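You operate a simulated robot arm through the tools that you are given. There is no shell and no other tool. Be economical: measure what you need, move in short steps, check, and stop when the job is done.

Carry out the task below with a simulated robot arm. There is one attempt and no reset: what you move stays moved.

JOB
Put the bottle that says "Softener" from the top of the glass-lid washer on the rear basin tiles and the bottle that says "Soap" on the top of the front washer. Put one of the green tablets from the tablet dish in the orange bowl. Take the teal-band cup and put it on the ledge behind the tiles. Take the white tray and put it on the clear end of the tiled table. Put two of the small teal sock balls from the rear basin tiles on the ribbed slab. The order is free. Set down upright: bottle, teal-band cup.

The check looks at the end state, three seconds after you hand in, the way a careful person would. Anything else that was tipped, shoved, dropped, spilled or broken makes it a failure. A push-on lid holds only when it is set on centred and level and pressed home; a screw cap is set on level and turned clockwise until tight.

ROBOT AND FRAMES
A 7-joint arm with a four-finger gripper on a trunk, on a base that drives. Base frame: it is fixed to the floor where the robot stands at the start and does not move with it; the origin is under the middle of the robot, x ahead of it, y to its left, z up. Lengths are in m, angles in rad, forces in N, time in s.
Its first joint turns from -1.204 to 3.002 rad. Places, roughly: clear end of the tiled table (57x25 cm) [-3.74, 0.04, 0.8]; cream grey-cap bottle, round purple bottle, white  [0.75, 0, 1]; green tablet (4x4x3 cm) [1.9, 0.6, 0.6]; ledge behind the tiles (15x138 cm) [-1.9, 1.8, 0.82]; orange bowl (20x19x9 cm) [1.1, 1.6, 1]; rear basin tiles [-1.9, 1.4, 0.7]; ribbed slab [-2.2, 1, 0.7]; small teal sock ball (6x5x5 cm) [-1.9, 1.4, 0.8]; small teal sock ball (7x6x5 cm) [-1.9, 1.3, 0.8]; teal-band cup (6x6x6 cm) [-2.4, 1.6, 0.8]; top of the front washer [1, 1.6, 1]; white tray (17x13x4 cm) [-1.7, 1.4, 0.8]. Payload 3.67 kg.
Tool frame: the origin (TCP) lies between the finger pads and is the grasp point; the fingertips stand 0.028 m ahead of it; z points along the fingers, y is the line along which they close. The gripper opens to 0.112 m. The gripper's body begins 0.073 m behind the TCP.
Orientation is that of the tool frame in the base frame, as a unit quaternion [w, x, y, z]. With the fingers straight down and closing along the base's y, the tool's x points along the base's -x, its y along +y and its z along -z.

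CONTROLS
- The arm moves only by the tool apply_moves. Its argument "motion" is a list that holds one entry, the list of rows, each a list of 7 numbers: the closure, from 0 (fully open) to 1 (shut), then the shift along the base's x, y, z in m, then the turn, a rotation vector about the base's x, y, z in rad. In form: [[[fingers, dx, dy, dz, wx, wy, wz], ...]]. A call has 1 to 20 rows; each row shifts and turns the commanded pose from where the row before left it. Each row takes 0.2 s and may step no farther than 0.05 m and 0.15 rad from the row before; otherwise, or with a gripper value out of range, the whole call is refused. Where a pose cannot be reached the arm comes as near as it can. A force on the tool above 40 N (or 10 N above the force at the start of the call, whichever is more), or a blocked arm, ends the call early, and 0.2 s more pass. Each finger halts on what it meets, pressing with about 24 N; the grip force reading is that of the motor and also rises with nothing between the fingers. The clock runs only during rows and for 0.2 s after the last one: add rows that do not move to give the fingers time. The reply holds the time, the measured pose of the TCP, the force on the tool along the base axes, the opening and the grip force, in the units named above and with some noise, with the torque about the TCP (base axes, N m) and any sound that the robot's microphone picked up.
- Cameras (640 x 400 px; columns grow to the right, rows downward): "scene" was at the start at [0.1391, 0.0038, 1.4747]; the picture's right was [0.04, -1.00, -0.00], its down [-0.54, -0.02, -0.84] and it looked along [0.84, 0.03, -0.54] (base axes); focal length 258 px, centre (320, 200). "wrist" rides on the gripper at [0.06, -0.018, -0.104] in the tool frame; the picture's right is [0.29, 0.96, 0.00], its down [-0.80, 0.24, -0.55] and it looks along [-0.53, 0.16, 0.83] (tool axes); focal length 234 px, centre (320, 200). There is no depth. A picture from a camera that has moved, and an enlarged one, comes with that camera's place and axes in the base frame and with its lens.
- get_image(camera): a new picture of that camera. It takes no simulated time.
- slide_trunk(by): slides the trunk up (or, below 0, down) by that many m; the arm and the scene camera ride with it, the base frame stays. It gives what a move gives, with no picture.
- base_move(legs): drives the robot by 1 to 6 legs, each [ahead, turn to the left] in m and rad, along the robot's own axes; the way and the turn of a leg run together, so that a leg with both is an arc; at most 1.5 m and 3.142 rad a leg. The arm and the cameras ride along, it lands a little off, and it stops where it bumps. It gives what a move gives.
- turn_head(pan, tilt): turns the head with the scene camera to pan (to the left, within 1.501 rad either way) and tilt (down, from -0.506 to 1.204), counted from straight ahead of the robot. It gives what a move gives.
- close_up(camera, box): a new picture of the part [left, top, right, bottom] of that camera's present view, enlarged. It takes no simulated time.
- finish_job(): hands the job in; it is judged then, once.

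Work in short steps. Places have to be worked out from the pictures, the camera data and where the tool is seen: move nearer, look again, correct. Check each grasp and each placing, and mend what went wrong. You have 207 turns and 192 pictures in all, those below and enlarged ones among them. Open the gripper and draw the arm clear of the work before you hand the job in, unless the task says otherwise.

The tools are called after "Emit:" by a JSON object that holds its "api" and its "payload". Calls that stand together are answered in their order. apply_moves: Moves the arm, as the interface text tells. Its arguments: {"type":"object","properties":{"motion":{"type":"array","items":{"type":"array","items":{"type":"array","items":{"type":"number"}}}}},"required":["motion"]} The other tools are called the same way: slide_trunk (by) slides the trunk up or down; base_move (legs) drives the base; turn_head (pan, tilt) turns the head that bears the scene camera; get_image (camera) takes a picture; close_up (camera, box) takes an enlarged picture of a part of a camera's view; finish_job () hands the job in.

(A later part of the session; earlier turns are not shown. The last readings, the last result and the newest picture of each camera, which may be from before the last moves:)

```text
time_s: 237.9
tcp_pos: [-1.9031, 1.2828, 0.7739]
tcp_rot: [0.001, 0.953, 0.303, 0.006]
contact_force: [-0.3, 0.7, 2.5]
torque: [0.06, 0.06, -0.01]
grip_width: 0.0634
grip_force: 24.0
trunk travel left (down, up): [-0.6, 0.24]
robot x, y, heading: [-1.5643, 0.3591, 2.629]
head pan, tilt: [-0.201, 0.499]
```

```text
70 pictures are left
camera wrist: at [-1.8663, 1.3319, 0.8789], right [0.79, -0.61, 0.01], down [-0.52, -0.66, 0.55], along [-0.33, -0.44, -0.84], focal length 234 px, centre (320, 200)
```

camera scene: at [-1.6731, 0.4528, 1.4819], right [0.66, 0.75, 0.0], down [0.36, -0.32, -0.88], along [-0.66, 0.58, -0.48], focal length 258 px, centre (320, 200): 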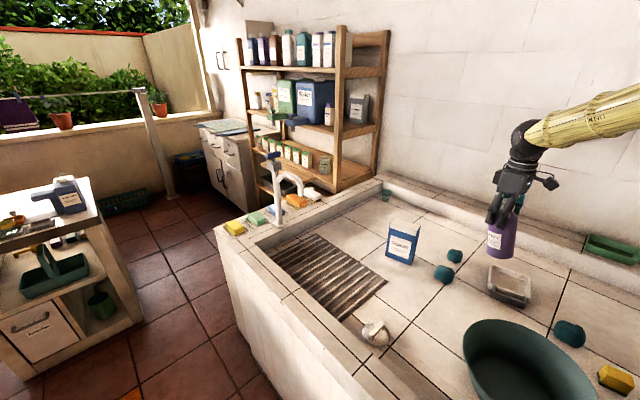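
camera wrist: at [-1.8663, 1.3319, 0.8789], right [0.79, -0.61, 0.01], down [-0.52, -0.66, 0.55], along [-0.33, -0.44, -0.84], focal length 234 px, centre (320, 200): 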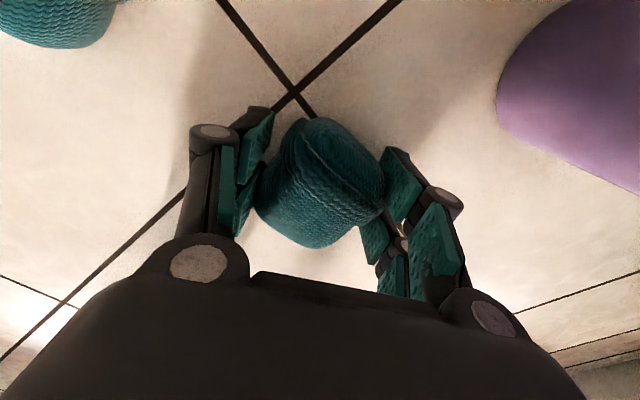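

Sock B held. I lift and carry it over the slab at about (-2.17,0.95).

Emit:
{"api": "apply_moves", "payload": {"motion": [[[0.7, 0, 0, 0.045, 0, 0, 0], [0.7, 0, 0, 0.045, 0, 0, 0], [0.7, 0, 0, 0.045, 0, 0, 0], [0.7, 0, 0, 0.045, 0, 0, 0], [0.7, 0, 0, 0.045, 0, 0, 0], [0.7, -0.02, -0.04, 0, 0, 0, 0.04], [0.7, -0.02, -0.04, 0, 0, 0, 0.04], [0.7, -0.02, -0.04, 0, 0, 0, 0.04], [0.7, -0.025, -0.035, 0, 0, 0, 0.04], [0.7, -0.025, -0.035, 0, 0, 0, 0.04], [0.7, -0.03, -0.03, 0, 0, 0, 0.04], [0.7, -0.03, -0.03, 0, 0, 0, 0.04], [0.7, -0.03, -0.03, 0, 0, 0, 0.04], [0.7, -0.03, -0.025, 0, 0, 0, 0.04], [0.7, -0.03, -0.025, 0, 0, 0, 0.04], [0.7, 0, 0, 0, 0, 0, 0]]]}}

Emit:
{"api": "get_image", "payload": {"camera": "scene"}}

Emit:
{"api": "get_image", "payload": {"camera": "wrist"}}

```text
time_s: 241.3
tcp_pos: [-2.1647, 0.9542, 0.9984]
tcp_rot: [-0.001, 0.873, 0.488, 0.005]
contact_force: [0.1, 0.0, -0.9]
torque: [0.0, 0.02, 0.0]
grip_width: 0.0627
grip_force: 23.8
trunk travel left (down, up): [-0.6, 0.24]
robot x, y, heading: [-1.563, 0.3624, 2.618]
head pan, tilt: [-0.201, 0.499]
```

```text
69 pictures are left
camera scene: at [-1.6758, 0.4482, 1.4816], right [0.66, 0.75, 0.0], down [0.36, -0.32, -0.88], along [-0.66, 0.58, -0.48], focal length 258 px, centre (320, 200)
```

scene: 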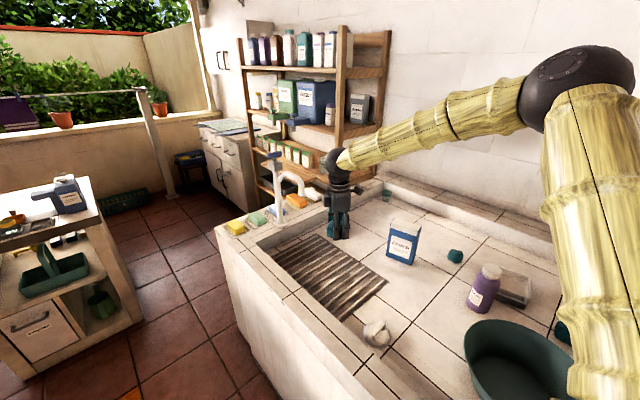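

```text
68 pictures are left
camera wrist: at [-2.1489, 1.0136, 1.105], right [0.97, -0.26, 0.01], down [-0.22, -0.81, 0.55], along [-0.14, -0.53, -0.84], focal length 234 px, centre (320, 200)
```

wrist: 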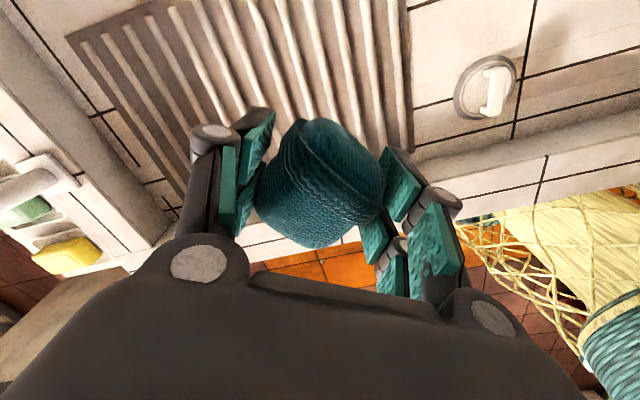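

The slab spans x≈-2.45…-2.045, y≈0.845…1.1. I shift to (-2.26,0.98) and lower toward it.

Emit:
{"api": "apply_moves", "payload": {"motion": [[[0.7, -0.032, 0.01, -0.02, 0, 0, 0], [0.7, -0.032, 0.01, -0.03, 0, 0, 0], [0.7, -0.032, 0.01, -0.03, 0, 0, 0], [0.7, 0, 0, -0.04, 0, 0, 0], [0.7, 0, 0, -0.04, 0, 0, 0], [0.7, 0, 0, -0.02, 0, 0, 0], [0.7, 0, 0, 0, 0, 0, 0]]]}}

Emit:
{"api": "get_image", "payload": {"camera": "wrist"}}

```text
time_s: 242.9
tcp_pos: [-2.261, 0.9812, 0.8178]
tcp_rot: [0.0, 0.873, 0.487, 0.005]
contact_force: [0.7, 0.0, -1.1]
torque: [-0.02, 0.02, -0.01]
grip_width: 0.0621
grip_force: 23.8
trunk travel left (down, up): [-0.6, 0.24]
robot x, y, heading: [-1.5656, 0.3618, 2.622]
head pan, tilt: [-0.201, 0.499]
```

```text
67 pictures are left
camera wrist: at [-2.2449, 1.0399, 0.9237], right [0.97, -0.26, 0.01], down [-0.22, -0.81, 0.55], along [-0.14, -0.53, -0.84], focal length 234 px, centre (320, 200)
```

wrist: 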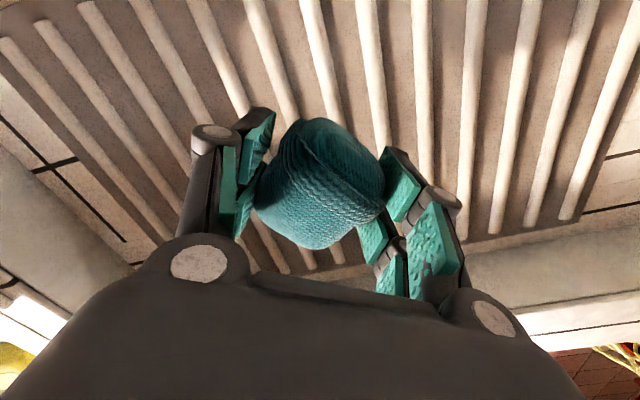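

Well over the slab. I lower until light contact, then release.

Emit:
{"api": "apply_moves", "payload": {"motion": [[[0.7, 0, 0, -0.01, 0, 0, 0], [0.7, 0, 0, -0.006, 0, 0, 0], [0.7, 0, 0, -0.005, 0, 0, 0], [0.7, 0, 0, -0.004, 0, 0, 0], [0.7, 0, 0, 0, 0, 0, 0]]]}}

```text
time_s: 244.1
tcp_pos: [-2.2594, 0.9832, 0.7941]
tcp_rot: [-0.001, 0.873, 0.487, 0.005]
contact_force: [-0.3, -0.1, 0.4]
torque: [0.02, 0.01, 0.0]
grip_width: 0.0616
grip_force: 24.6
trunk travel left (down, up): [-0.6, 0.24]
robot x, y, heading: [-1.5636, 0.36, 2.619]
head pan, tilt: [-0.201, 0.499]
```

Emit:
{"api": "apply_moves", "payload": {"motion": [[[0.7, 0, 0, -0.003, 0, 0, 0], [0.7, 0, 0, -0.003, 0, 0, 0], [0.7, 0, 0, 0, 0, 0, 0], [0.5, 0, 0, 0, 0, 0, 0], [0.3, 0, 0, 0, 0, 0, 0], [0.1, 0, 0, 0, 0, 0, 0], [0.1, 0, 0, 0.03, 0, 0, 0], [0.1, 0, 0, 0.045, 0, 0, 0], [0.1, 0, 0, 0.045, 0, 0, 0], [0.1, 0, 0, 0.045, 0, 0, 0], [0, 0, 0, 0.03, 0, 0, 0]]]}}

Emit:
{"api": "get_image", "payload": {"camera": "wrist"}}

```text
time_s: 246.5
tcp_pos: [-2.26, 0.9841, 0.9835]
tcp_rot: [0.0, 0.873, 0.488, 0.005]
contact_force: [0.4, 0.3, 0.7]
torque: [0.01, 0.01, 0.0]
grip_width: 0.1119
grip_force: 0.1
trunk travel left (down, up): [-0.6, 0.24]
robot x, y, heading: [-1.5664, 0.3604, 2.627]
head pan, tilt: [-0.201, 0.499]
```

```text
66 pictures are left
camera wrist: at [-2.2448, 1.0427, 1.0889], right [0.97, -0.26, 0.01], down [-0.22, -0.81, 0.55], along [-0.13, -0.53, -0.84], focal length 234 px, centre (320, 200)
```

wrist: 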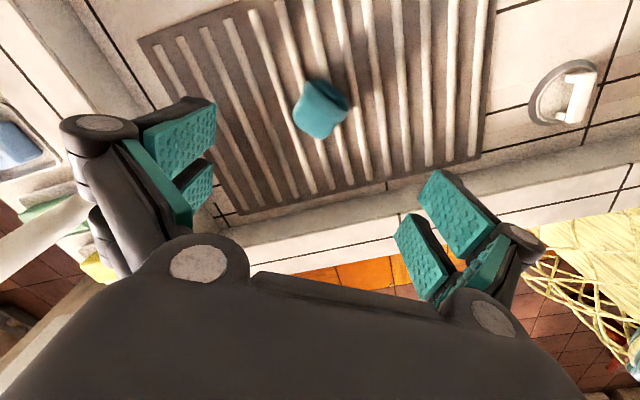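

Sock B is on the slab. Now I head for sock A at (-1.931,1.413), going over at z≈1.02.

Emit:
{"api": "apply_moves", "payload": {"motion": [[[0, 0.03, 0.0, 0.03, 0, 0, -0.03], [0, 0.035, 0.01, 0.01, 0, 0, -0.04], [0, 0.035, 0.03, 0, 0, 0, -0.04], [0, 0.035, 0.035, 0, 0, 0, -0.04], [0, 0.035, 0.035, 0, 0, 0, -0.04], [0, 0.035, 0.035, 0, 0, 0, -0.04], [0, 0.035, 0.035, 0, 0, 0, -0.04], [0, 0.03, 0.035, 0, 0, 0, -0.04], [0, 0.02, 0.04, 0, 0, 0, -0.04], [0, 0.02, 0.04, 0, 0, 0, 0], [0, 0.01, 0.045, 0, 0, 0, 0], [0, 0.01, 0.045, 0, 0, 0, 0], [0, 0, 0.044, 0, 0, 0, 0], [0, 0, 0, 0, 0, 0, 0]]]}}

Emit:
{"api": "get_image", "payload": {"camera": "wrist"}}

```text
time_s: 249.5
tcp_pos: [-1.9278, 1.4128, 1.0244]
tcp_rot: [0.0, 0.944, 0.329, 0.006]
contact_force: [0.8, 0.3, 0.5]
torque: [0.0, 0.06, -0.02]
grip_width: 0.112
grip_force: 0.2
trunk travel left (down, up): [-0.6, 0.24]
robot x, y, heading: [-1.5647, 0.3643, 2.621]
head pan, tilt: [-0.201, 0.499]
```

```text
65 pictures are left
camera wrist: at [-1.893, 1.4626, 1.1316], right [0.82, -0.57, 0.01], down [-0.48, -0.68, 0.55], along [-0.31, -0.45, -0.84], focal length 234 px, centre (320, 200)
```

wrist: 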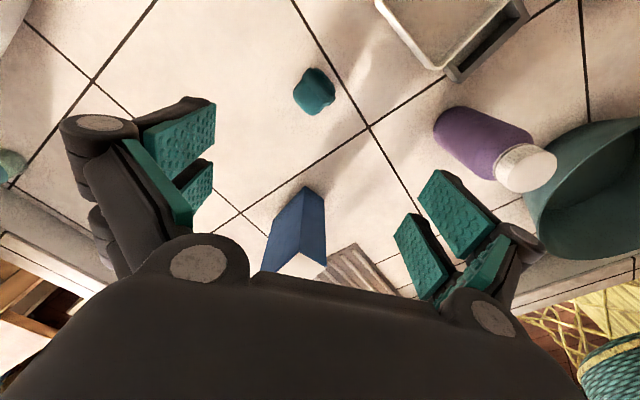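

No reach problem. Sock A at (-1.93,1.422); I descend and grip.

Emit:
{"api": "apply_moves", "payload": {"motion": [[[0.1, -0.001, 0.008, -0.045, 0, 0, 0], [0.1, 0, 0, -0.045, 0, 0, 0], [0.1, 0, 0, -0.045, 0, 0, 0], [0.1, 0, 0, -0.045, 0, 0, 0], [0.1, 0, 0, -0.04, 0, 0, 0], [0.1, 0, 0, -0.02, 0, 0, 0], [0.1, 0, 0, -0.012, 0, 0, 0], [0.1, 0, 0, 0, 0, 0, 0]]]}}

Emit:
{"api": "get_image", "payload": {"camera": "wrist"}}

```text
time_s: 251.3
tcp_pos: [-1.9307, 1.4196, 0.7725]
tcp_rot: [0.001, 0.945, 0.328, 0.005]
contact_force: [0.2, 0.1, 0.8]
torque: [0.0, 0.02, 0.04]
grip_width: 0.1007
grip_force: 0.1
trunk travel left (down, up): [-0.6, 0.24]
robot x, y, heading: [-1.5681, 0.3595, 2.625]
head pan, tilt: [-0.201, 0.499]
```

```text
64 pictures are left
camera wrist: at [-1.897, 1.47, 0.8787], right [0.82, -0.57, 0.01], down [-0.48, -0.68, 0.55], along [-0.31, -0.45, -0.84], focal length 234 px, centre (320, 200)
```

wrist: 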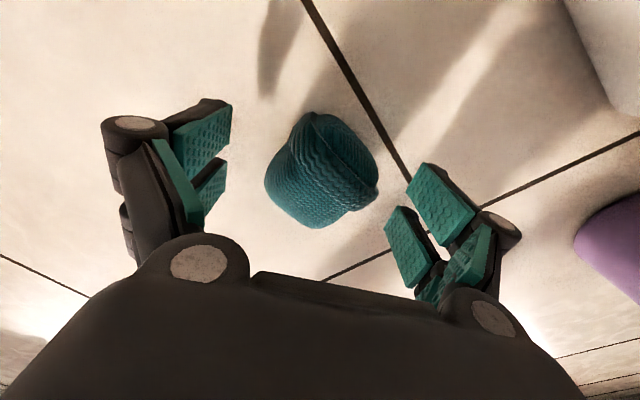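

Emit:
{"api": "apply_moves", "payload": {"motion": [[[0.4, 0, 0, 0, 0, 0, 0], [0.6, 0, 0, 0, 0, 0, 0], [0.7, 0, 0, 0, 0, 0, 0], [0.75, 0, 0, 0, 0, 0, 0], [0.75, 0, 0, 0.03, 0, 0, 0], [0.75, 0, 0, 0.045, 0, 0, 0], [0.75, 0, 0, 0.045, 0, 0, 0], [0.75, 0, 0, 0.045, 0, 0, 0], [0.75, 0, 0, 0.045, 0, 0, 0], [0.75, 0, 0, 0.04, 0, 0, 0], [0.75, 0, 0, 0, 0, 0, 0]]]}}

Emit:
{"api": "apply_moves", "payload": {"motion": [[[0.75, 0, -0.044, 0, 0, 0, 0], [0.75, -0.01, -0.045, 0, 0, 0, 0], [0.75, -0.01, -0.045, 0, 0, 0, 0], [0.75, -0.015, -0.045, 0, 0, 0, 0.04], [0.75, -0.015, -0.045, 0, 0, 0, 0.04], [0.75, -0.015, -0.045, 0, 0, 0, 0.04], [0.75, -0.02, -0.04, 0, 0, 0, 0.04], [0.75, -0.02, -0.04, 0, 0, 0, 0.04], [0.75, -0.025, -0.035, 0, 0, 0, 0.04], [0.75, -0.025, -0.03, 0, 0, 0, 0.04], [0.75, -0.025, -0.03, 0, 0, 0, 0.04], [0.75, -0.025, -0.02, 0, 0, 0, 0.04], [0.75, 0, 0, 0, 0, 0, 0]]]}}

Emit:
{"api": "get_image", "payload": {"camera": "wrist"}}

```text
time_s: 253.7
tcp_pos: [-1.9317, 1.4229, 1.021]
tcp_rot: [0.001, 0.944, 0.329, 0.005]
contact_force: [-0.7, 0.6, 0.1]
torque: [0.01, 0.02, 0.04]
grip_width: 0.0558
grip_force: 23.9
trunk travel left (down, up): [-0.6, 0.24]
robot x, y, heading: [-1.5638, 0.363, 2.625]
head pan, tilt: [-0.201, 0.499]
```

```text
time_s: 256.5
tcp_pos: [-2.1341, 0.9558, 1.0195]
tcp_rot: [0.001, 0.871, 0.491, 0.005]
contact_force: [-0.1, 0.4, -0.9]
torque: [-0.02, -0.01, 0.02]
grip_width: 0.0551
grip_force: 24.0
trunk travel left (down, up): [-0.6, 0.24]
robot x, y, heading: [-1.5639, 0.3641, 2.619]
head pan, tilt: [-0.201, 0.499]
```

```text
63 pictures are left
camera wrist: at [-2.12, 1.0152, 1.1249], right [0.97, -0.25, 0.01], down [-0.21, -0.81, 0.55], along [-0.13, -0.53, -0.84], focal length 234 px, centre (320, 200)
```

wrist: 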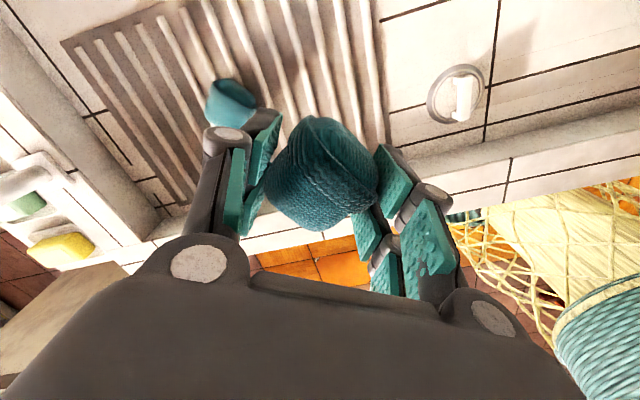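

Good spot beside sock B, inside the slab's edge. I lower and release with limited opening.

Emit:
{"api": "apply_moves", "payload": {"motion": [[[0.75, 0, 0.004, -0.045, 0, 0, 0], [0.75, 0, 0.004, -0.045, 0, 0, 0], [0.75, 0, 0, -0.045, 0, 0, 0], [0.75, 0, 0, -0.045, 0, 0, 0], [0.75, 0, 0, -0.03, 0, 0, 0], [0.75, 0, 0, -0.01, 0, 0, 0], [0.75, 0, 0, -0.006, 0, 0, 0], [0.75, 0, 0, -0.004, 0, 0, 0], [0.75, 0, 0, 0, 0, 0, 0]]]}}

Emit:
{"api": "apply_moves", "payload": {"motion": [[[0.5, 0, 0, 0, 0, 0, 0], [0.35, 0, 0, 0, 0, 0, 0], [0.3, 0, 0, 0, 0, 0, 0], [0.3, 0, 0, 0.03, 0, 0, 0], [0.3, 0, 0, 0.045, 0, 0, 0], [0.3, 0, 0, 0.045, 0, 0, 0], [0.3, 0, 0, 0.045, 0, 0, 0], [0, 0, 0, 0.045, 0, 0, 0], [0, 0, 0, 0, 0, 0, 0]]]}}

Emit:
{"api": "get_image", "payload": {"camera": "wrist"}}

```text
time_s: 258.5
tcp_pos: [-2.1356, 0.9645, 0.7894]
tcp_rot: [-0.001, 0.871, 0.492, 0.007]
contact_force: [1.4, 0.6, 0.5]
torque: [-0.04, -0.05, 0.02]
grip_width: 0.0548
grip_force: 23.9
trunk travel left (down, up): [-0.6, 0.24]
robot x, y, heading: [-1.5649, 0.3648, 2.625]
head pan, tilt: [-0.201, 0.499]
```

```text
time_s: 260.5
tcp_pos: [-2.1383, 0.9643, 1.0021]
tcp_rot: [0.0, 0.871, 0.491, 0.006]
contact_force: [0.1, -0.2, 0.3]
torque: [-0.01, 0.02, -0.01]
grip_width: 0.1123
grip_force: 0.1
trunk travel left (down, up): [-0.6, 0.24]
robot x, y, heading: [-1.565, 0.3597, 2.623]
head pan, tilt: [-0.201, 0.499]
```

```text
62 pictures are left
camera wrist: at [-2.123, 1.0232, 1.1078], right [0.97, -0.25, 0.01], down [-0.21, -0.81, 0.55], along [-0.13, -0.53, -0.84], focal length 234 px, centre (320, 200)
```

wrist: 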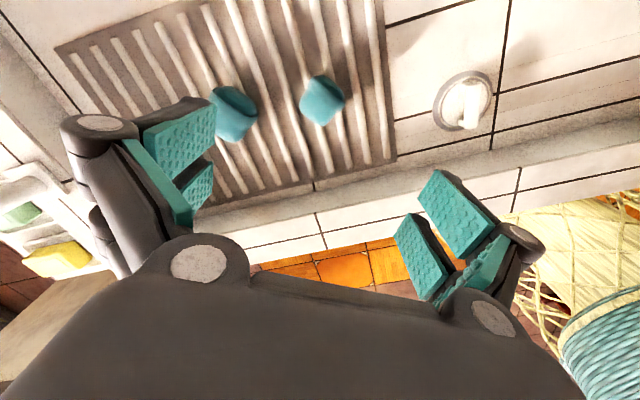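

Both sock balls are on the slab. Next the tray: I move above it to look.

Emit:
{"api": "apply_moves", "payload": {"motion": [[[0, 0.03, 0.01, 0.02, 0, 0, -0.03], [0, 0.04, 0.02, 0.01, 0, 0, -0.04], [0, 0.04, 0.025, 0, 0, 0, -0.05], [0, 0.04, 0.025, 0, 0, 0, -0.05], [0, 0.04, 0.025, 0, 0, 0, -0.05], [0, 0.035, 0.03, 0, 0, 0, -0.05], [0, 0.035, 0.03, 0, 0, 0, -0.05], [0, 0.035, 0.035, 0, 0, 0, -0.05], [0, 0.03, 0.04, 0, 0, 0, -0.05], [0, 0.03, 0.04, 0, 0, 0, -0.05], [0, 0.03, 0.04, 0, 0, 0, -0.05], [0, 0.015, 0.045, 0, 0, 0, -0.05], [0, 0, 0.045, 0, 0, 0, -0.05], [0, 0, 0, 0, 0, 0, 0]]]}}

Emit:
{"api": "get_image", "payload": {"camera": "wrist"}}

Emit:
{"api": "close_up", "payload": {"camera": "scene", "box": [440, 220, 620, 340]}}

```text
time_s: 263.5
tcp_pos: [-1.7322, 1.3803, 1.0264]
tcp_rot: [0.002, 0.979, 0.203, 0.004]
contact_force: [0.0, -0.2, 0.0]
torque: [0.05, 0.01, 0.0]
grip_width: 0.1118
grip_force: 0.1
trunk travel left (down, up): [-0.6, 0.24]
robot x, y, heading: [-1.5626, 0.3621, 2.619]
head pan, tilt: [-0.201, 0.499]
```

```text
61 pictures are left
camera wrist: at [-1.6853, 1.4196, 1.1327], right [0.64, -0.77, 0.01], down [-0.64, -0.53, 0.55], along [-0.42, -0.36, -0.83], focal length 234 px, centre (320, 200)
```

wrist: 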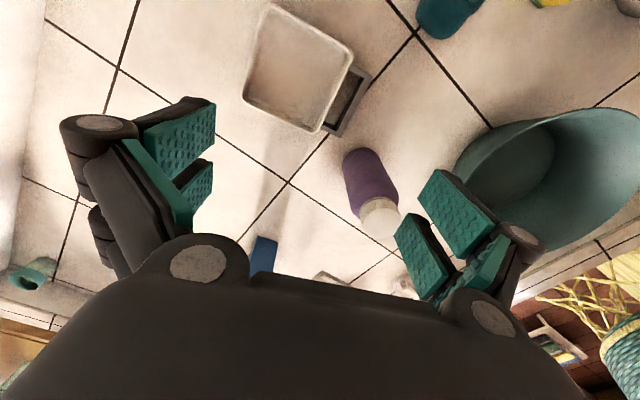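

```text
3.33 times, centred on (530, 280) of scene
camera zoom: at [-1.6685, 0.4597, 1.4826], right [0.66, 0.75, -0.01], down [0.35, -0.32, -0.88], along [-0.66, 0.57, -0.48], focal length 860 px, centre (-380, -67)
```

zoom: 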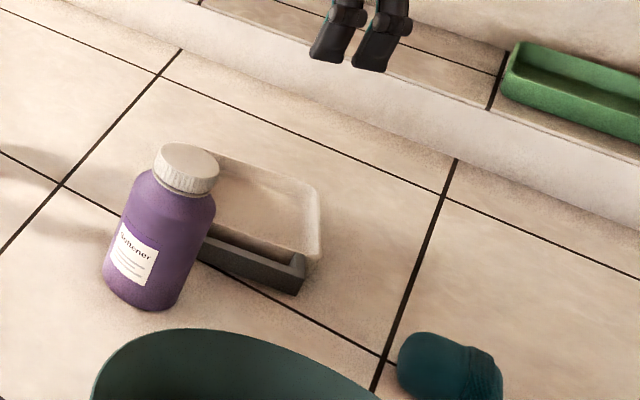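

The white tray sits overlapping a gray dish at its front; I'll pinch its back wall (mid ≈(-1.745,1.473)) with closing direction along the wall's normal. I move nearer and look.

Emit:
{"api": "apply_moves", "payload": {"motion": [[[0.3, -0.006, 0.045, -0.02, 0, 0, -0.06], [0.3, -0.006, 0.045, -0.03, 0, 0, -0.07], [0.3, 0, 0, -0.04, 0, 0, 0], [0.3, 0, 0, -0.03, 0, 0, 0], [0.3, 0, 0, 0, 0, 0, 0]]]}}

Emit:
{"api": "get_image", "payload": {"camera": "wrist"}}

```text
refused: row 2 steps farther than a row can; nothing moved
```

```text
59 pictures are left
camera wrist: at [-1.6853, 1.4196, 1.1327], right [0.64, -0.77, 0.01], down [-0.64, -0.53, 0.55], along [-0.42, -0.36, -0.83], focal length 234 px, centre (320, 200)
```

wrist: 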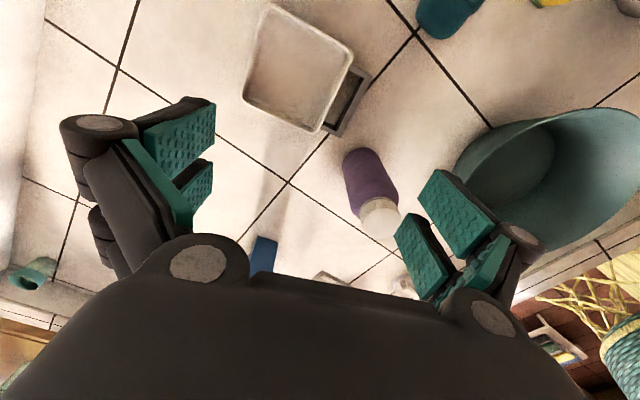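

Emit:
{"api": "apply_moves", "payload": {"motion": [[[0.3, -0.004, 0.03, -0.02, 0, 0, -0.06], [0.3, -0.004, 0.03, -0.03, 0, 0, -0.07], [0.3, -0.004, 0.03, -0.03, 0, 0, 0], [0.3, 0, 0, -0.03, 0, 0, 0], [0.3, 0, 0, 0, 0, 0, 0]]]}}

Emit:
{"api": "get_image", "payload": {"camera": "wrist"}}

```text
time_s: 264.7
tcp_pos: [-1.7459, 1.4712, 0.9191]
tcp_rot: [0.004, 0.99, 0.139, 0.004]
contact_force: [0.8, -1.4, -0.7]
torque: [0.02, 0.0, -0.02]
grip_width: 0.0784
grip_force: 0.0
trunk travel left (down, up): [-0.6, 0.24]
robot x, y, heading: [-1.5671, 0.3571, 2.621]
head pan, tilt: [-0.201, 0.499]
```

```text
58 pictures are left
camera wrist: at [-1.6948, 1.505, 1.0246], right [0.54, -0.84, 0.01], down [-0.71, -0.45, 0.55], along [-0.46, -0.3, -0.84], focal length 234 px, centre (320, 200)
```

wrist: 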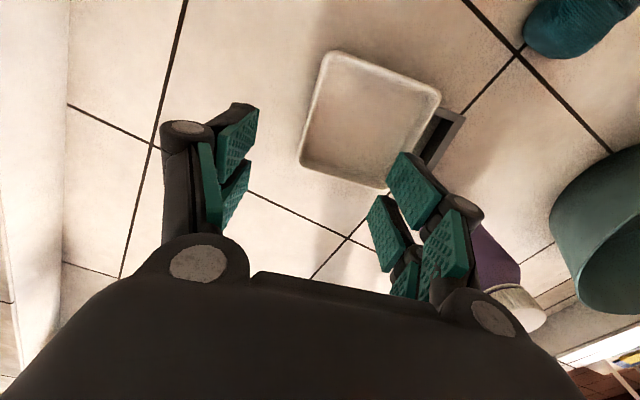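

Emit:
{"api": "close_up", "payload": {"camera": "wrist", "box": [280, 30, 500, 210]}}

```text
2.22 times, centred on (390, 120) of wrist
camera zoom: at [-1.6948, 1.505, 1.0246], right [0.54, -0.84, 0.01], down [-0.71, -0.45, 0.55], along [-0.46, -0.3, -0.84], focal length 520 px, centre (164, 378)
```

zoom: 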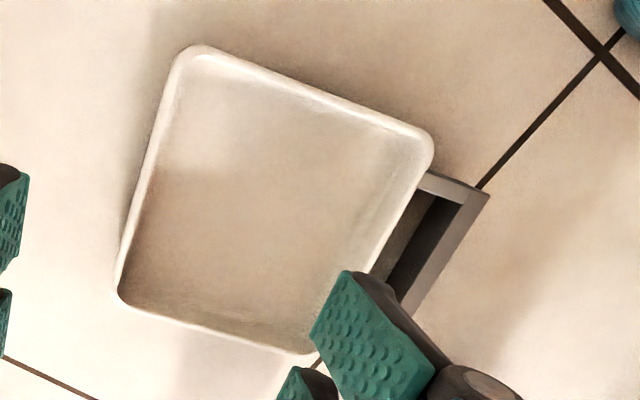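

The white tray overlaps the gray dish at the front; its back wall is free. Rim z≈0.77. I centre on the back wall and descend, fingers straddling it.

Emit:
{"api": "apply_moves", "payload": {"motion": [[[0.3, -0.001, 0.006, -0.04, 0, 0, 0], [0.3, 0, 0, -0.04, 0, 0, 0], [0.3, 0, 0, -0.03, 0, 0, 0], [0.3, 0, 0, 0, 0, 0, 0]]]}}

Emit:
{"api": "get_image", "payload": {"camera": "wrist"}}

```text
time_s: 265.7
tcp_pos: [-1.7511, 1.4732, 0.8115]
tcp_rot: [0.001, 0.99, 0.139, 0.004]
contact_force: [1.1, -0.8, -0.3]
torque: [0.02, 0.04, 0.01]
grip_width: 0.0781
grip_force: 0.0
trunk travel left (down, up): [-0.6, 0.24]
robot x, y, heading: [-1.5642, 0.3626, 2.618]
head pan, tilt: [-0.201, 0.499]
```

```text
56 pictures are left
camera wrist: at [-1.6992, 1.5071, 0.9169], right [0.54, -0.84, 0.01], down [-0.71, -0.45, 0.55], along [-0.46, -0.3, -0.84], focal length 234 px, centre (320, 200)
```

wrist: 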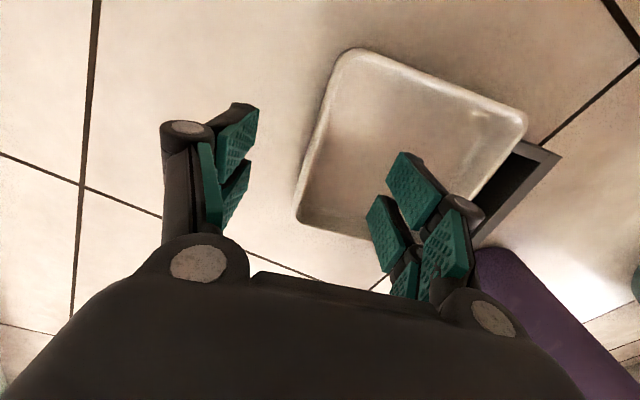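

Wall is centred between the fingers. I lower 30 mm and close.

Emit:
{"api": "apply_moves", "payload": {"motion": [[[0.3, 0.005, 0.001, -0.015, 0, 0, 0], [0.3, 0.003, 0.001, -0.012, 0, 0, 0], [0.3, 0, 0, -0.006, 0, 0, 0], [0.3, 0, 0, 0, 0, 0, 0]]]}}

Emit:
{"api": "apply_moves", "payload": {"motion": [[[0.5, 0, 0, 0, 0, 0, 0], [0.7, 0, 0, 0, 0, 0, 0], [0.85, 0, 0, 0, 0, 0, 0], [1, 0, 0, 0, 0, 0, 0], [1, 0, 0, 0, 0, 0, 0]]]}}

Emit:
{"api": "get_image", "payload": {"camera": "wrist"}}

```text
time_s: 266.7
tcp_pos: [-1.7418, 1.4746, 0.7793]
tcp_rot: [0.002, 0.99, 0.139, 0.005]
contact_force: [0.8, 0.3, -0.2]
torque: [0.0, 0.04, 0.01]
grip_width: 0.0782
grip_force: 0.1
trunk travel left (down, up): [-0.6, 0.24]
robot x, y, heading: [-1.5643, 0.3594, 2.623]
head pan, tilt: [-0.201, 0.499]
```

```text
time_s: 267.9
tcp_pos: [-1.7424, 1.476, 0.7784]
tcp_rot: [0.002, 0.99, 0.139, 0.005]
contact_force: [0.0, 0.7, 0.1]
torque: [0.0, -0.02, 0.01]
grip_width: 0.0063
grip_force: 24.1
trunk travel left (down, up): [-0.6, 0.24]
robot x, y, heading: [-1.5621, 0.361, 2.624]
head pan, tilt: [-0.201, 0.499]
```

```text
55 pictures are left
camera wrist: at [-1.6903, 1.5081, 0.8839], right [0.54, -0.84, 0.01], down [-0.71, -0.45, 0.55], along [-0.46, -0.3, -0.84], focal length 234 px, centre (320, 200)
```

wrist: 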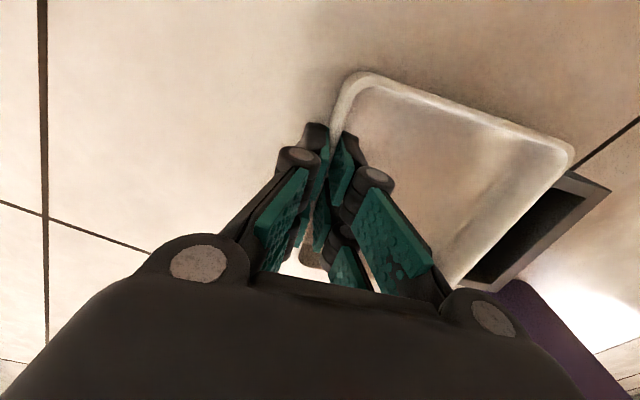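

Wall pinched (6 mm). I lift slowly and look.

Emit:
{"api": "apply_moves", "payload": {"motion": [[[1, 0, 0, 0.01, 0, 0, 0], [1, 0, 0.002, 0.015, 0, 0, 0], [1, 0, 0.003, 0.025, 0, 0, 0], [1, 0, 0, 0.03, 0, 0, 0], [1, 0, 0, 0.04, 0, 0, 0], [1, 0, 0, 0, 0, 0, 0]]]}}

Emit:
{"api": "get_image", "payload": {"camera": "wrist"}}

Emit:
{"api": "close_up", "payload": {"camera": "scene", "box": [440, 200, 620, 320]}}

```text
time_s: 269.3
tcp_pos: [-1.7419, 1.4776, 0.8996]
tcp_rot: [0.0, 0.99, 0.139, 0.005]
contact_force: [0.0, -0.5, -0.1]
torque: [0.04, -0.05, 0.04]
grip_width: 0.0059
grip_force: 24.4
trunk travel left (down, up): [-0.6, 0.24]
robot x, y, heading: [-1.5643, 0.3547, 2.622]
head pan, tilt: [-0.201, 0.499]
```

```text
54 pictures are left
camera wrist: at [-1.6905, 1.5112, 1.0055], right [0.54, -0.84, 0.01], down [-0.71, -0.45, 0.55], along [-0.46, -0.3, -0.84], focal length 234 px, centre (320, 200)
```

wrist: 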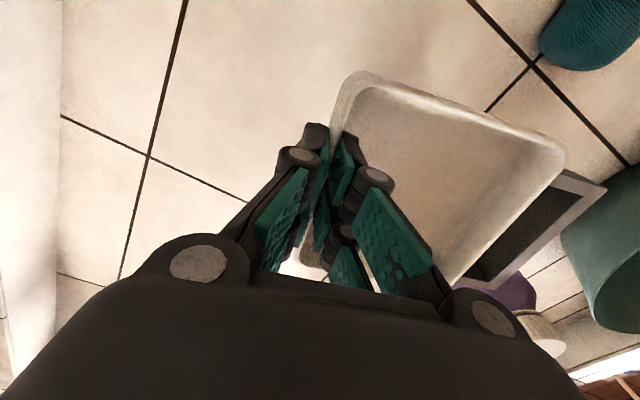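

```text
3.33 times, centred on (530, 260) of scene
camera zoom: at [-1.6606, 0.4771, 1.4833], right [0.66, 0.75, -0.02], down [0.35, -0.33, -0.88], along [-0.67, 0.57, -0.48], focal length 860 px, centre (-380, 0)
```

zoom: 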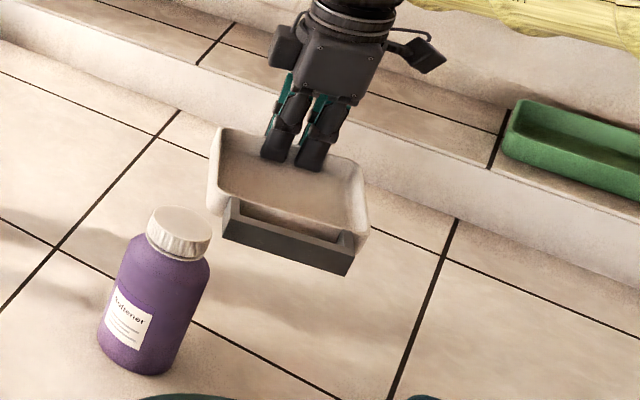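

The gray part is attached, so it is all one tray; it's level in the grip. I raise it and retract a bit before driving to the small tiled table.

Emit:
{"api": "apply_moves", "payload": {"motion": [[[1, 0, 0, 0.045, 0, 0, 0], [1, 0, 0, 0.045, 0, 0, 0], [1, 0, 0, 0.045, 0, 0, 0], [1, 0, -0.03, 0.035, 0, 0, 0], [1, 0, -0.035, 0.03, 0, 0, 0], [1, 0, -0.04, 0.025, 0, 0, 0], [1, 0, -0.04, 0.02, 0, 0, 0], [1, 0, -0.04, 0.02, 0, 0, 0], [1, 0, 0, 0, 0, 0, 0]]]}}

Emit:
{"api": "get_image", "payload": {"camera": "wrist"}}

```text
time_s: 271.3
tcp_pos: [-1.7461, 1.2864, 1.1657]
tcp_rot: [-0.001, 0.99, 0.139, 0.008]
contact_force: [0.3, 0.9, -0.4]
torque: [0.03, 0.0, 0.0]
grip_width: 0.0061
grip_force: 24.5
trunk travel left (down, up): [-0.6, 0.24]
robot x, y, heading: [-1.562, 0.3605, 2.618]
head pan, tilt: [-0.201, 0.499]
```

```text
52 pictures are left
camera wrist: at [-1.6956, 1.3196, 1.2719], right [0.54, -0.84, 0.01], down [-0.71, -0.45, 0.54], along [-0.45, -0.3, -0.84], focal length 234 px, centre (320, 200)
```

wrist: 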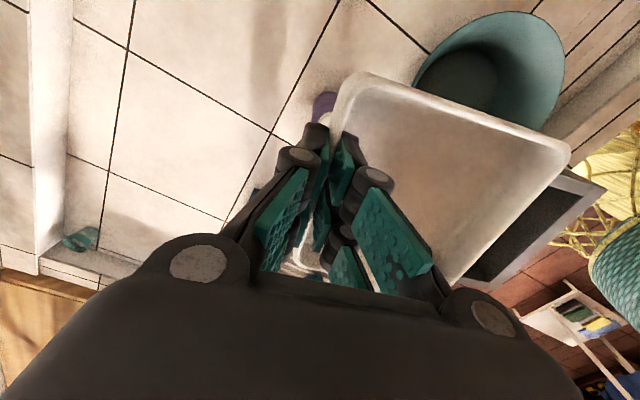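

Tray held. I turn left and drive toward the small tiled table.

Emit:
{"api": "base_move", "payload": {"legs": [[0, 0.78], [1.2, 0]]}}

Emit:
{"api": "turn_head", "payload": {"pan": 0.0, "tilt": 0.6}}

Emit:
{"api": "get_image", "payload": {"camera": "scene"}}

```text
time_s: 279.3
tcp_pos: [-3.4913, 0.6084, 1.1634]
tcp_rot: [-0.002, 0.866, 0.5, 0.007]
contact_force: [-0.2, 0.5, -1.7]
torque: [0.04, 0.07, -0.01]
grip_width: 0.0059
grip_force: 24.1
trunk travel left (down, up): [-0.6, 0.24]
robot x, y, heading: [-2.7157, 0.0607, -2.892]
head pan, tilt: [-0.201, 0.499]
```

```text
time_s: 280.1
tcp_pos: [-3.4898, 0.6041, 1.1669]
tcp_rot: [-0.004, 0.866, 0.501, 0.007]
contact_force: [0.3, 0.0, -0.3]
torque: [0.06, 0.09, -0.02]
grip_width: 0.0061
grip_force: 23.9
trunk travel left (down, up): [-0.6, 0.24]
robot x, y, heading: [-2.7161, 0.0682, -2.895]
head pan, tilt: [0.0, 0.6]
```

```text
51 pictures are left
camera scene: at [-2.8514, 0.035, 1.4726], right [-0.25, 0.97, 0.0], down [0.55, 0.14, -0.83], along [-0.8, -0.2, -0.56], focal length 258 px, centre (320, 200)
```

scene: 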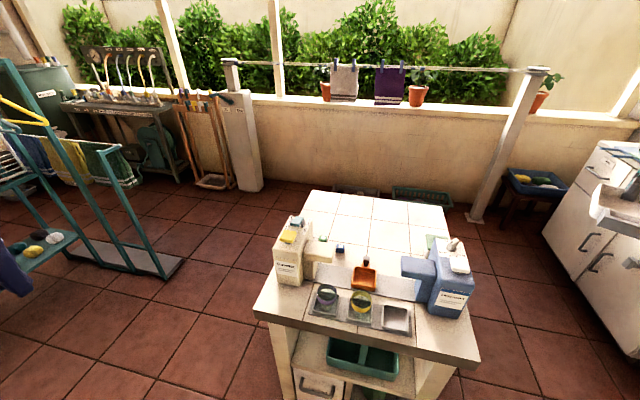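

The clear end is the far end, around (-3.74,0.04). I drive 0.1 m closer and turn left 0.6, which swings the tray over the far end (above the dispensers).

Emit:
{"api": "base_move", "payload": {"legs": [[0.1, 0], [0, 0.6]]}}

Emit:
{"api": "turn_head", "payload": {"pan": -0.6, "tilt": 0.6}}

Emit:
{"api": "get_image", "payload": {"camera": "scene"}}

Emit:
{"api": "get_image", "payload": {"camera": "wrist"}}

```text
time_s: 282.9
tcp_pos: [-3.7595, 0.0372, 1.1633]
tcp_rot: [-0.004, 0.674, 0.739, 0.006]
contact_force: [-1.1, 0.2, -2.1]
torque: [-0.01, 0.06, -0.01]
grip_width: 0.006
grip_force: 24.3
trunk travel left (down, up): [-0.6, 0.24]
robot x, y, heading: [-2.8151, 0.0411, -2.274]
head pan, tilt: [0.0, 0.6]
```

```text
time_s: 283.9
tcp_pos: [-3.7516, 0.0329, 1.1685]
tcp_rot: [-0.008, 0.674, 0.739, 0.006]
contact_force: [0.1, -0.1, -0.5]
torque: [-0.03, 0.09, -0.03]
grip_width: 0.0061
grip_force: 24.0
trunk travel left (down, up): [-0.6, 0.24]
robot x, y, heading: [-2.812, 0.0424, -2.276]
head pan, tilt: [-0.6, 0.6]
```

```text
50 pictures are left
camera scene: at [-2.9563, 0.0014, 1.4735], right [-0.26, 0.96, -0.02], down [0.56, 0.14, -0.82], along [-0.79, -0.23, -0.58], focal length 258 px, centre (320, 200)
```

scene: 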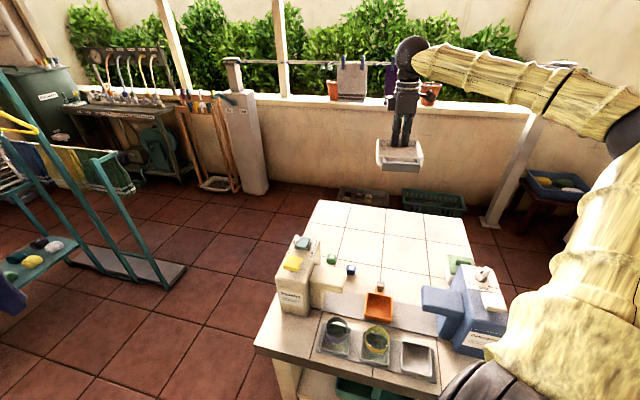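

```text
49 pictures are left
camera wrist: at [-3.7764, 0.0881, 1.2751], right [0.93, 0.37, 0.0], down [0.31, -0.78, 0.54], along [0.21, -0.5, -0.84], focal length 234 px, centre (320, 200)
```

wrist: 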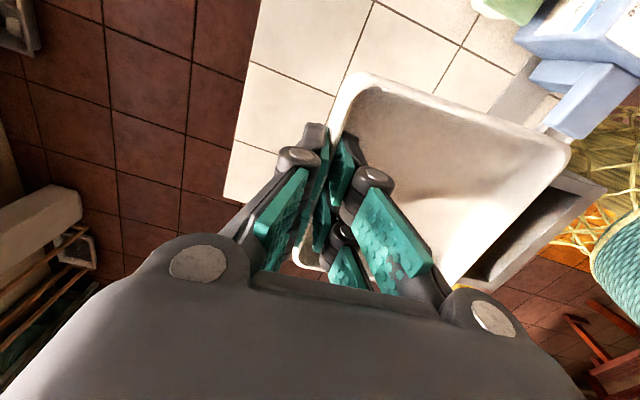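

Table's far edge is at x≈-3.872. I move the tray to TCP x≈-3.825 while lowering.

Emit:
{"api": "apply_moves", "payload": {"motion": [[[1, -0.018, 0, -0.04, 0, 0, 0], [1, -0.018, 0, -0.04, 0, 0, 0], [1, -0.018, 0, -0.04, 0, 0, 0], [1, -0.018, 0, -0.04, 0, 0, 0], [1, 0, 0, -0.04, 0, 0, 0], [1, 0, 0, -0.04, 0, 0, 0], [1, 0, 0, -0.03, 0, 0, 0], [1, 0, 0, 0, 0, 0, 0]]]}}

Emit:
{"api": "get_image", "payload": {"camera": "wrist"}}

Emit:
{"api": "get_image", "payload": {"camera": "scene"}}

```text
time_s: 285.7
tcp_pos: [-3.8291, 0.0345, 0.8958]
tcp_rot: [-0.006, 0.674, 0.738, 0.005]
contact_force: [-0.4, 0.0, -1.3]
torque: [-0.04, 0.1, 0.0]
grip_width: 0.0063
grip_force: 24.5
trunk travel left (down, up): [-0.6, 0.24]
robot x, y, heading: [-2.8146, 0.0417, -2.274]
head pan, tilt: [-0.6, 0.6]
```

```text
48 pictures are left
camera wrist: at [-3.8524, 0.0895, 1.003], right [0.93, 0.37, 0.0], down [0.31, -0.78, 0.54], along [0.21, -0.5, -0.84], focal length 234 px, centre (320, 200)
```

wrist: 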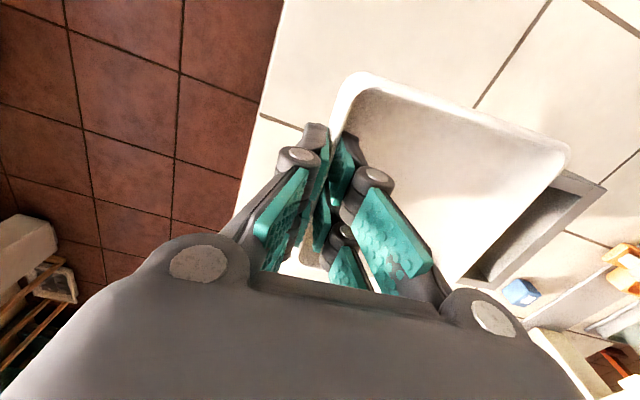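

```text
47 pictures are left
camera scene: at [-2.9641, 0.0084, 1.4738], right [-0.26, 0.96, -0.02], down [0.56, 0.13, -0.82], along [-0.78, -0.23, -0.58], focal length 258 px, centre (320, 200)
```

scene: 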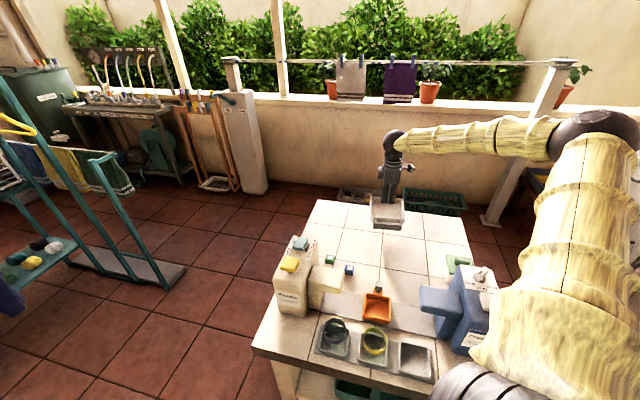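

Good placement area. I lower until contact.

Emit:
{"api": "apply_moves", "payload": {"motion": [[[1, 0, 0, -0.03, 0, 0, 0], [1, 0, 0, -0.012, 0, 0, 0], [1, 0, 0, -0.006, 0, 0, 0], [1, 0, 0, -0.004, 0, 0, 0], [1, 0, 0, 0, 0, 0, 0]]]}}

```text
time_s: 286.9
tcp_pos: [-3.8277, 0.0328, 0.8447]
tcp_rot: [-0.007, 0.674, 0.739, 0.006]
contact_force: [0.1, 0.2, -1.2]
torque: [0.03, 0.08, -0.02]
grip_width: 0.0062
grip_force: 24.0
trunk travel left (down, up): [-0.6, 0.24]
robot x, y, heading: [-2.8129, 0.0419, -2.276]
head pan, tilt: [-0.6, 0.6]
```

Emit:
{"api": "apply_moves", "payload": {"motion": [[[1, 0, 0, -0.004, 0, 0, 0], [1, 0, 0, -0.004, 0, 0, 0], [1, 0, 0, -0.004, 0, 0, 0], [1, 0, 0, 0, 0, 0, 0]]]}}

Emit:
{"api": "get_image", "payload": {"camera": "wrist"}}

```text
time_s: 287.9
tcp_pos: [-3.826, 0.0317, 0.8362]
tcp_rot: [-0.005, 0.674, 0.739, 0.005]
contact_force: [3.4, -1.2, 30.3]
torque: [-0.06, -0.03, -0.05]
grip_width: 0.0058
grip_force: 22.9
trunk travel left (down, up): [-0.6, 0.24]
robot x, y, heading: [-2.8137, 0.0422, -2.273]
head pan, tilt: [-0.6, 0.6]
```

```text
46 pictures are left
camera wrist: at [-3.8494, 0.0883, 0.9417], right [0.93, 0.38, 0.0], down [0.31, -0.78, 0.54], along [0.21, -0.5, -0.84], focal length 234 px, centre (320, 200)
```

wrist: 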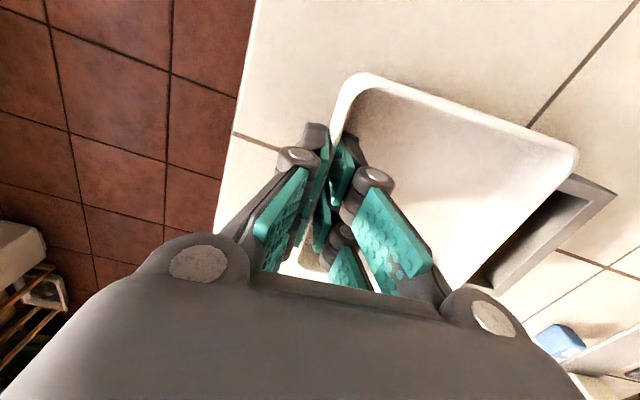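

Resting on the table. I ease up, open and rise.

Emit:
{"api": "apply_moves", "payload": {"motion": [[[1, 0, 0, 0.003, 0, 0, 0], [0.8, 0, 0, 0, 0, 0, 0], [0.55, 0, 0, 0, 0, 0, 0], [0.4, 0, 0, 0, 0, 0, 0], [0.4, 0, 0, 0, 0, 0, 0], [0.4, 0, 0, 0.03, 0, 0, 0], [0.4, 0, 0, 0.045, 0, 0, 0], [0.4, 0, 0, 0.045, 0, 0, 0], [0.2, 0, 0, 0.045, 0, 0, 0], [0, 0, 0, 0.045, 0, 0, 0], [0, 0, 0, 0.045, 0, 0, 0]]]}}

Emit:
{"api": "get_image", "payload": {"camera": "wrist"}}

Emit:
{"api": "close_up", "payload": {"camera": "scene", "box": [240, 150, 500, 390]}}

```text
time_s: 290.3
tcp_pos: [-3.8235, 0.0319, 1.0941]
tcp_rot: [-0.008, 0.674, 0.738, 0.006]
contact_force: [-1.1, -0.3, -0.1]
torque: [0.01, -0.05, 0.01]
grip_width: 0.1122
grip_force: 0.1
trunk travel left (down, up): [-0.6, 0.24]
robot x, y, heading: [-2.8108, 0.0404, -2.278]
head pan, tilt: [-0.6, 0.6]
```

```text
45 pictures are left
camera wrist: at [-3.8463, 0.0866, 1.2008], right [0.93, 0.37, 0.0], down [0.31, -0.78, 0.54], along [0.2, -0.5, -0.84], focal length 234 px, centre (320, 200)
```

wrist: 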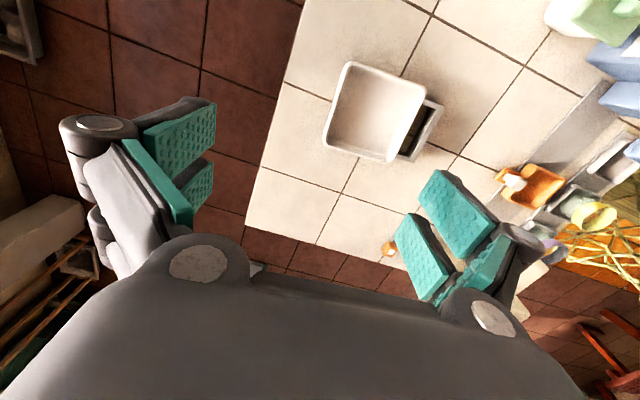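

```text
1.67 times, centred on (370, 270) of scene
camera zoom: at [-2.9454, -0.0066, 1.4731], right [-0.26, 0.96, -0.01], down [0.55, 0.14, -0.82], along [-0.79, -0.22, -0.57], focal length 430 px, centre (237, 83)
```

zoom: 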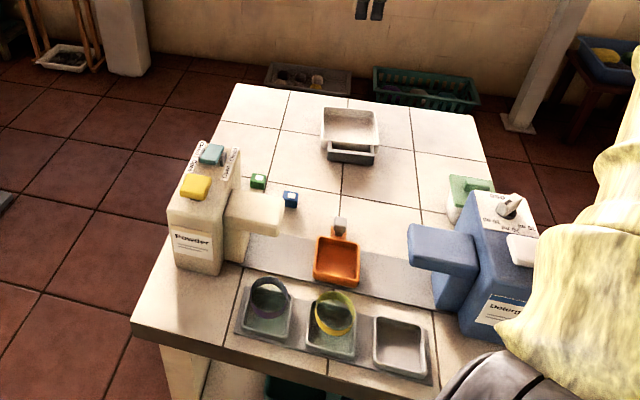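

Tray sits on the clear end. Now the cup near (-2.44,1.66): I must go to the basin's west side. First I raise the tool, then back up and turn to pass the gap between table and basin.

Emit:
{"api": "apply_moves", "payload": {"motion": [[[0, 0.02, 0, 0.04, 0, 0, 0], [0, 0.02, 0, 0.04, 0, 0, 0], [0, 0.02, 0, 0.04, 0, 0, 0], [0, 0.02, 0, 0.04, 0, 0, 0], [0, 0.02, 0, 0.02, 0, 0, 0], [0, 0, 0, 0, 0, 0, 0]]]}}

Emit:
{"api": "base_move", "payload": {"legs": [[-0.165, 0], [0, -1.79]]}}

Emit:
{"api": "turn_head", "payload": {"pan": 0.0, "tilt": 0.75}}

Emit:
{"api": "get_image", "payload": {"camera": "scene"}}

```text
time_s: 291.7
tcp_pos: [-3.7302, 0.0371, 1.2686]
tcp_rot: [-0.005, 0.674, 0.739, 0.007]
contact_force: [-0.3, 0.1, 0.0]
torque: [0.01, 0.03, -0.05]
grip_width: 0.1119
grip_force: 0.2
trunk travel left (down, up): [-0.6, 0.24]
robot x, y, heading: [-2.8173, 0.0397, -2.278]
head pan, tilt: [-0.6, 0.6]
```

```text
time_s: 297.5
tcp_pos: [-2.4804, 1.0537, 1.2701]
tcp_rot: [0.001, 0.997, -0.082, 0.008]
contact_force: [-0.1, 0.8, -0.4]
torque: [-0.02, 0.01, 0.0]
grip_width: 0.1117
grip_force: 0.0
trunk travel left (down, up): [-0.6, 0.24]
robot x, y, heading: [-2.7066, 0.1697, 2.182]
head pan, tilt: [-0.6, 0.6]
```

```text
time_s: 298.5
tcp_pos: [-2.4823, 1.0521, 1.2707]
tcp_rot: [0.001, 0.996, -0.083, 0.009]
contact_force: [0.1, 0.3, -0.8]
torque: [0.0, 0.01, -0.05]
grip_width: 0.112
grip_force: 0.0
trunk travel left (down, up): [-0.6, 0.24]
robot x, y, heading: [-2.7075, 0.1676, 2.188]
head pan, tilt: [0.0, 0.75]
```

```text
43 pictures are left
camera scene: at [-2.7807, 0.2787, 1.4597], right [0.82, 0.57, 0.0], down [0.39, -0.56, -0.73], along [-0.42, 0.6, -0.68], focal length 258 px, centre (320, 200)
```

scene: 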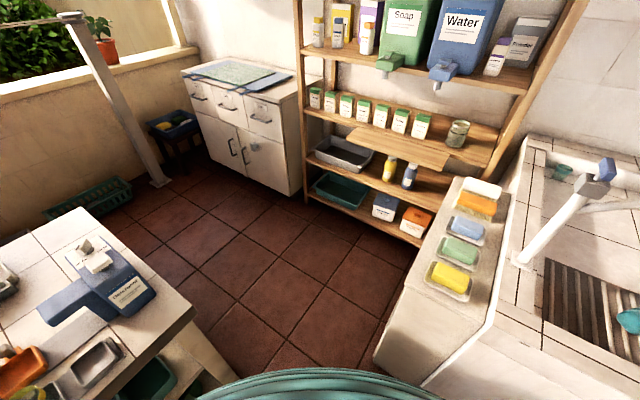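

The direct gap (≈0.59 m) is too tight, so I'll drive around the small table's south and west sides. First part of the route:

Emit:
{"api": "base_move", "payload": {"legs": [[0, 2.33], [0.9, 0], [0, -1.38], [1.42, 0], [0, -1.57]]}}

Emit:
{"api": "turn_head", "payload": {"pan": -0.3, "tilt": 0.5}}

Emit:
{"api": "get_image", "payload": {"camera": "scene"}}

```text
time_s: 322.4
tcp_pos: [-3.6184, -0.0512, 1.2711]
tcp_rot: [0.003, 0.921, -0.389, 0.008]
contact_force: [-0.1, 0.2, 0.2]
torque: [0.02, 0.05, -0.01]
grip_width: 0.1121
grip_force: 0.0
trunk travel left (down, up): [-0.6, 0.24]
robot x, y, heading: [-4.3258, -0.6301, 1.549]
head pan, tilt: [0.0, 0.75]
```

```text
time_s: 323.2
tcp_pos: [-3.6197, -0.0512, 1.2718]
tcp_rot: [0.003, 0.921, -0.39, 0.007]
contact_force: [-0.6, 0.2, 0.0]
torque: [0.02, -0.02, -0.01]
grip_width: 0.1119
grip_force: 0.0
trunk travel left (down, up): [-0.6, 0.24]
robot x, y, heading: [-4.3239, -0.6287, 1.549]
head pan, tilt: [-0.3, 0.499]
```

```text
42 pictures are left
camera scene: at [-4.2847, -0.4933, 1.482], right [0.95, -0.32, -0.01], down [-0.16, -0.45, -0.88], along [0.28, 0.83, -0.48], focal length 258 px, centre (320, 200)
```

scene: 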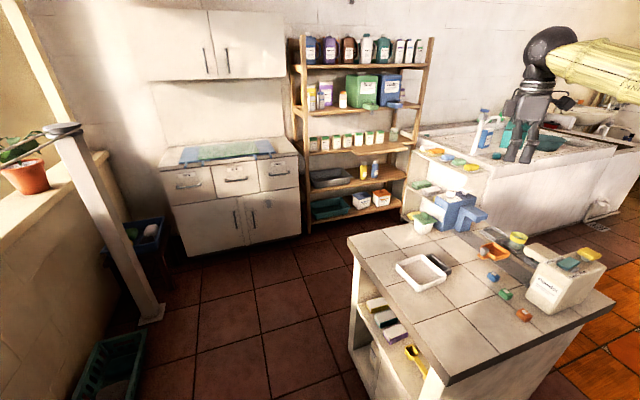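

Clear way. I continue north, then east to the space in front of the shelf.

Emit:
{"api": "base_move", "payload": {"legs": [[1.3, 0], [0, -1.3], [1.05, 0], [0, 0.3]]}}

Emit:
{"api": "turn_head", "payload": {"pan": 0.2, "tilt": 0.6}}

Emit:
{"api": "get_image", "payload": {"camera": "scene"}}

```text
time_s: 338.9
tcp_pos: [-2.4098, 0.6226, 1.2734]
tcp_rot: [-0.008, -0.613, 0.79, -0.008]
contact_force: [1.0, -0.2, -0.6]
torque: [-0.04, 0.02, 0.0]
grip_width: 0.112
grip_force: 0.2
trunk travel left (down, up): [-0.6, 0.24]
robot x, y, heading: [-3.2701, 0.9134, 0.529]
head pan, tilt: [-0.3, 0.499]
```

```text
time_s: 339.9
tcp_pos: [-2.4103, 0.6186, 1.2739]
tcp_rot: [-0.007, -0.614, 0.789, -0.008]
contact_force: [-0.3, 0.0, 0.7]
torque: [0.0, 0.0, 0.02]
grip_width: 0.1124
grip_force: 0.0
trunk travel left (down, up): [-0.6, 0.24]
robot x, y, heading: [-3.2701, 0.9182, 0.528]
head pan, tilt: [0.201, 0.6]
```

```text
41 pictures are left
camera scene: at [-3.1552, 0.9896, 1.4733], right [0.66, -0.75, -0.01], down [-0.43, -0.37, -0.83], along [0.61, 0.55, -0.56], focal length 258 px, centre (320, 200)
```

scene: 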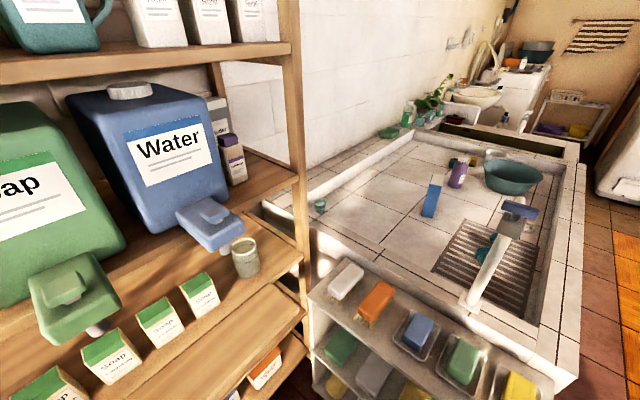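

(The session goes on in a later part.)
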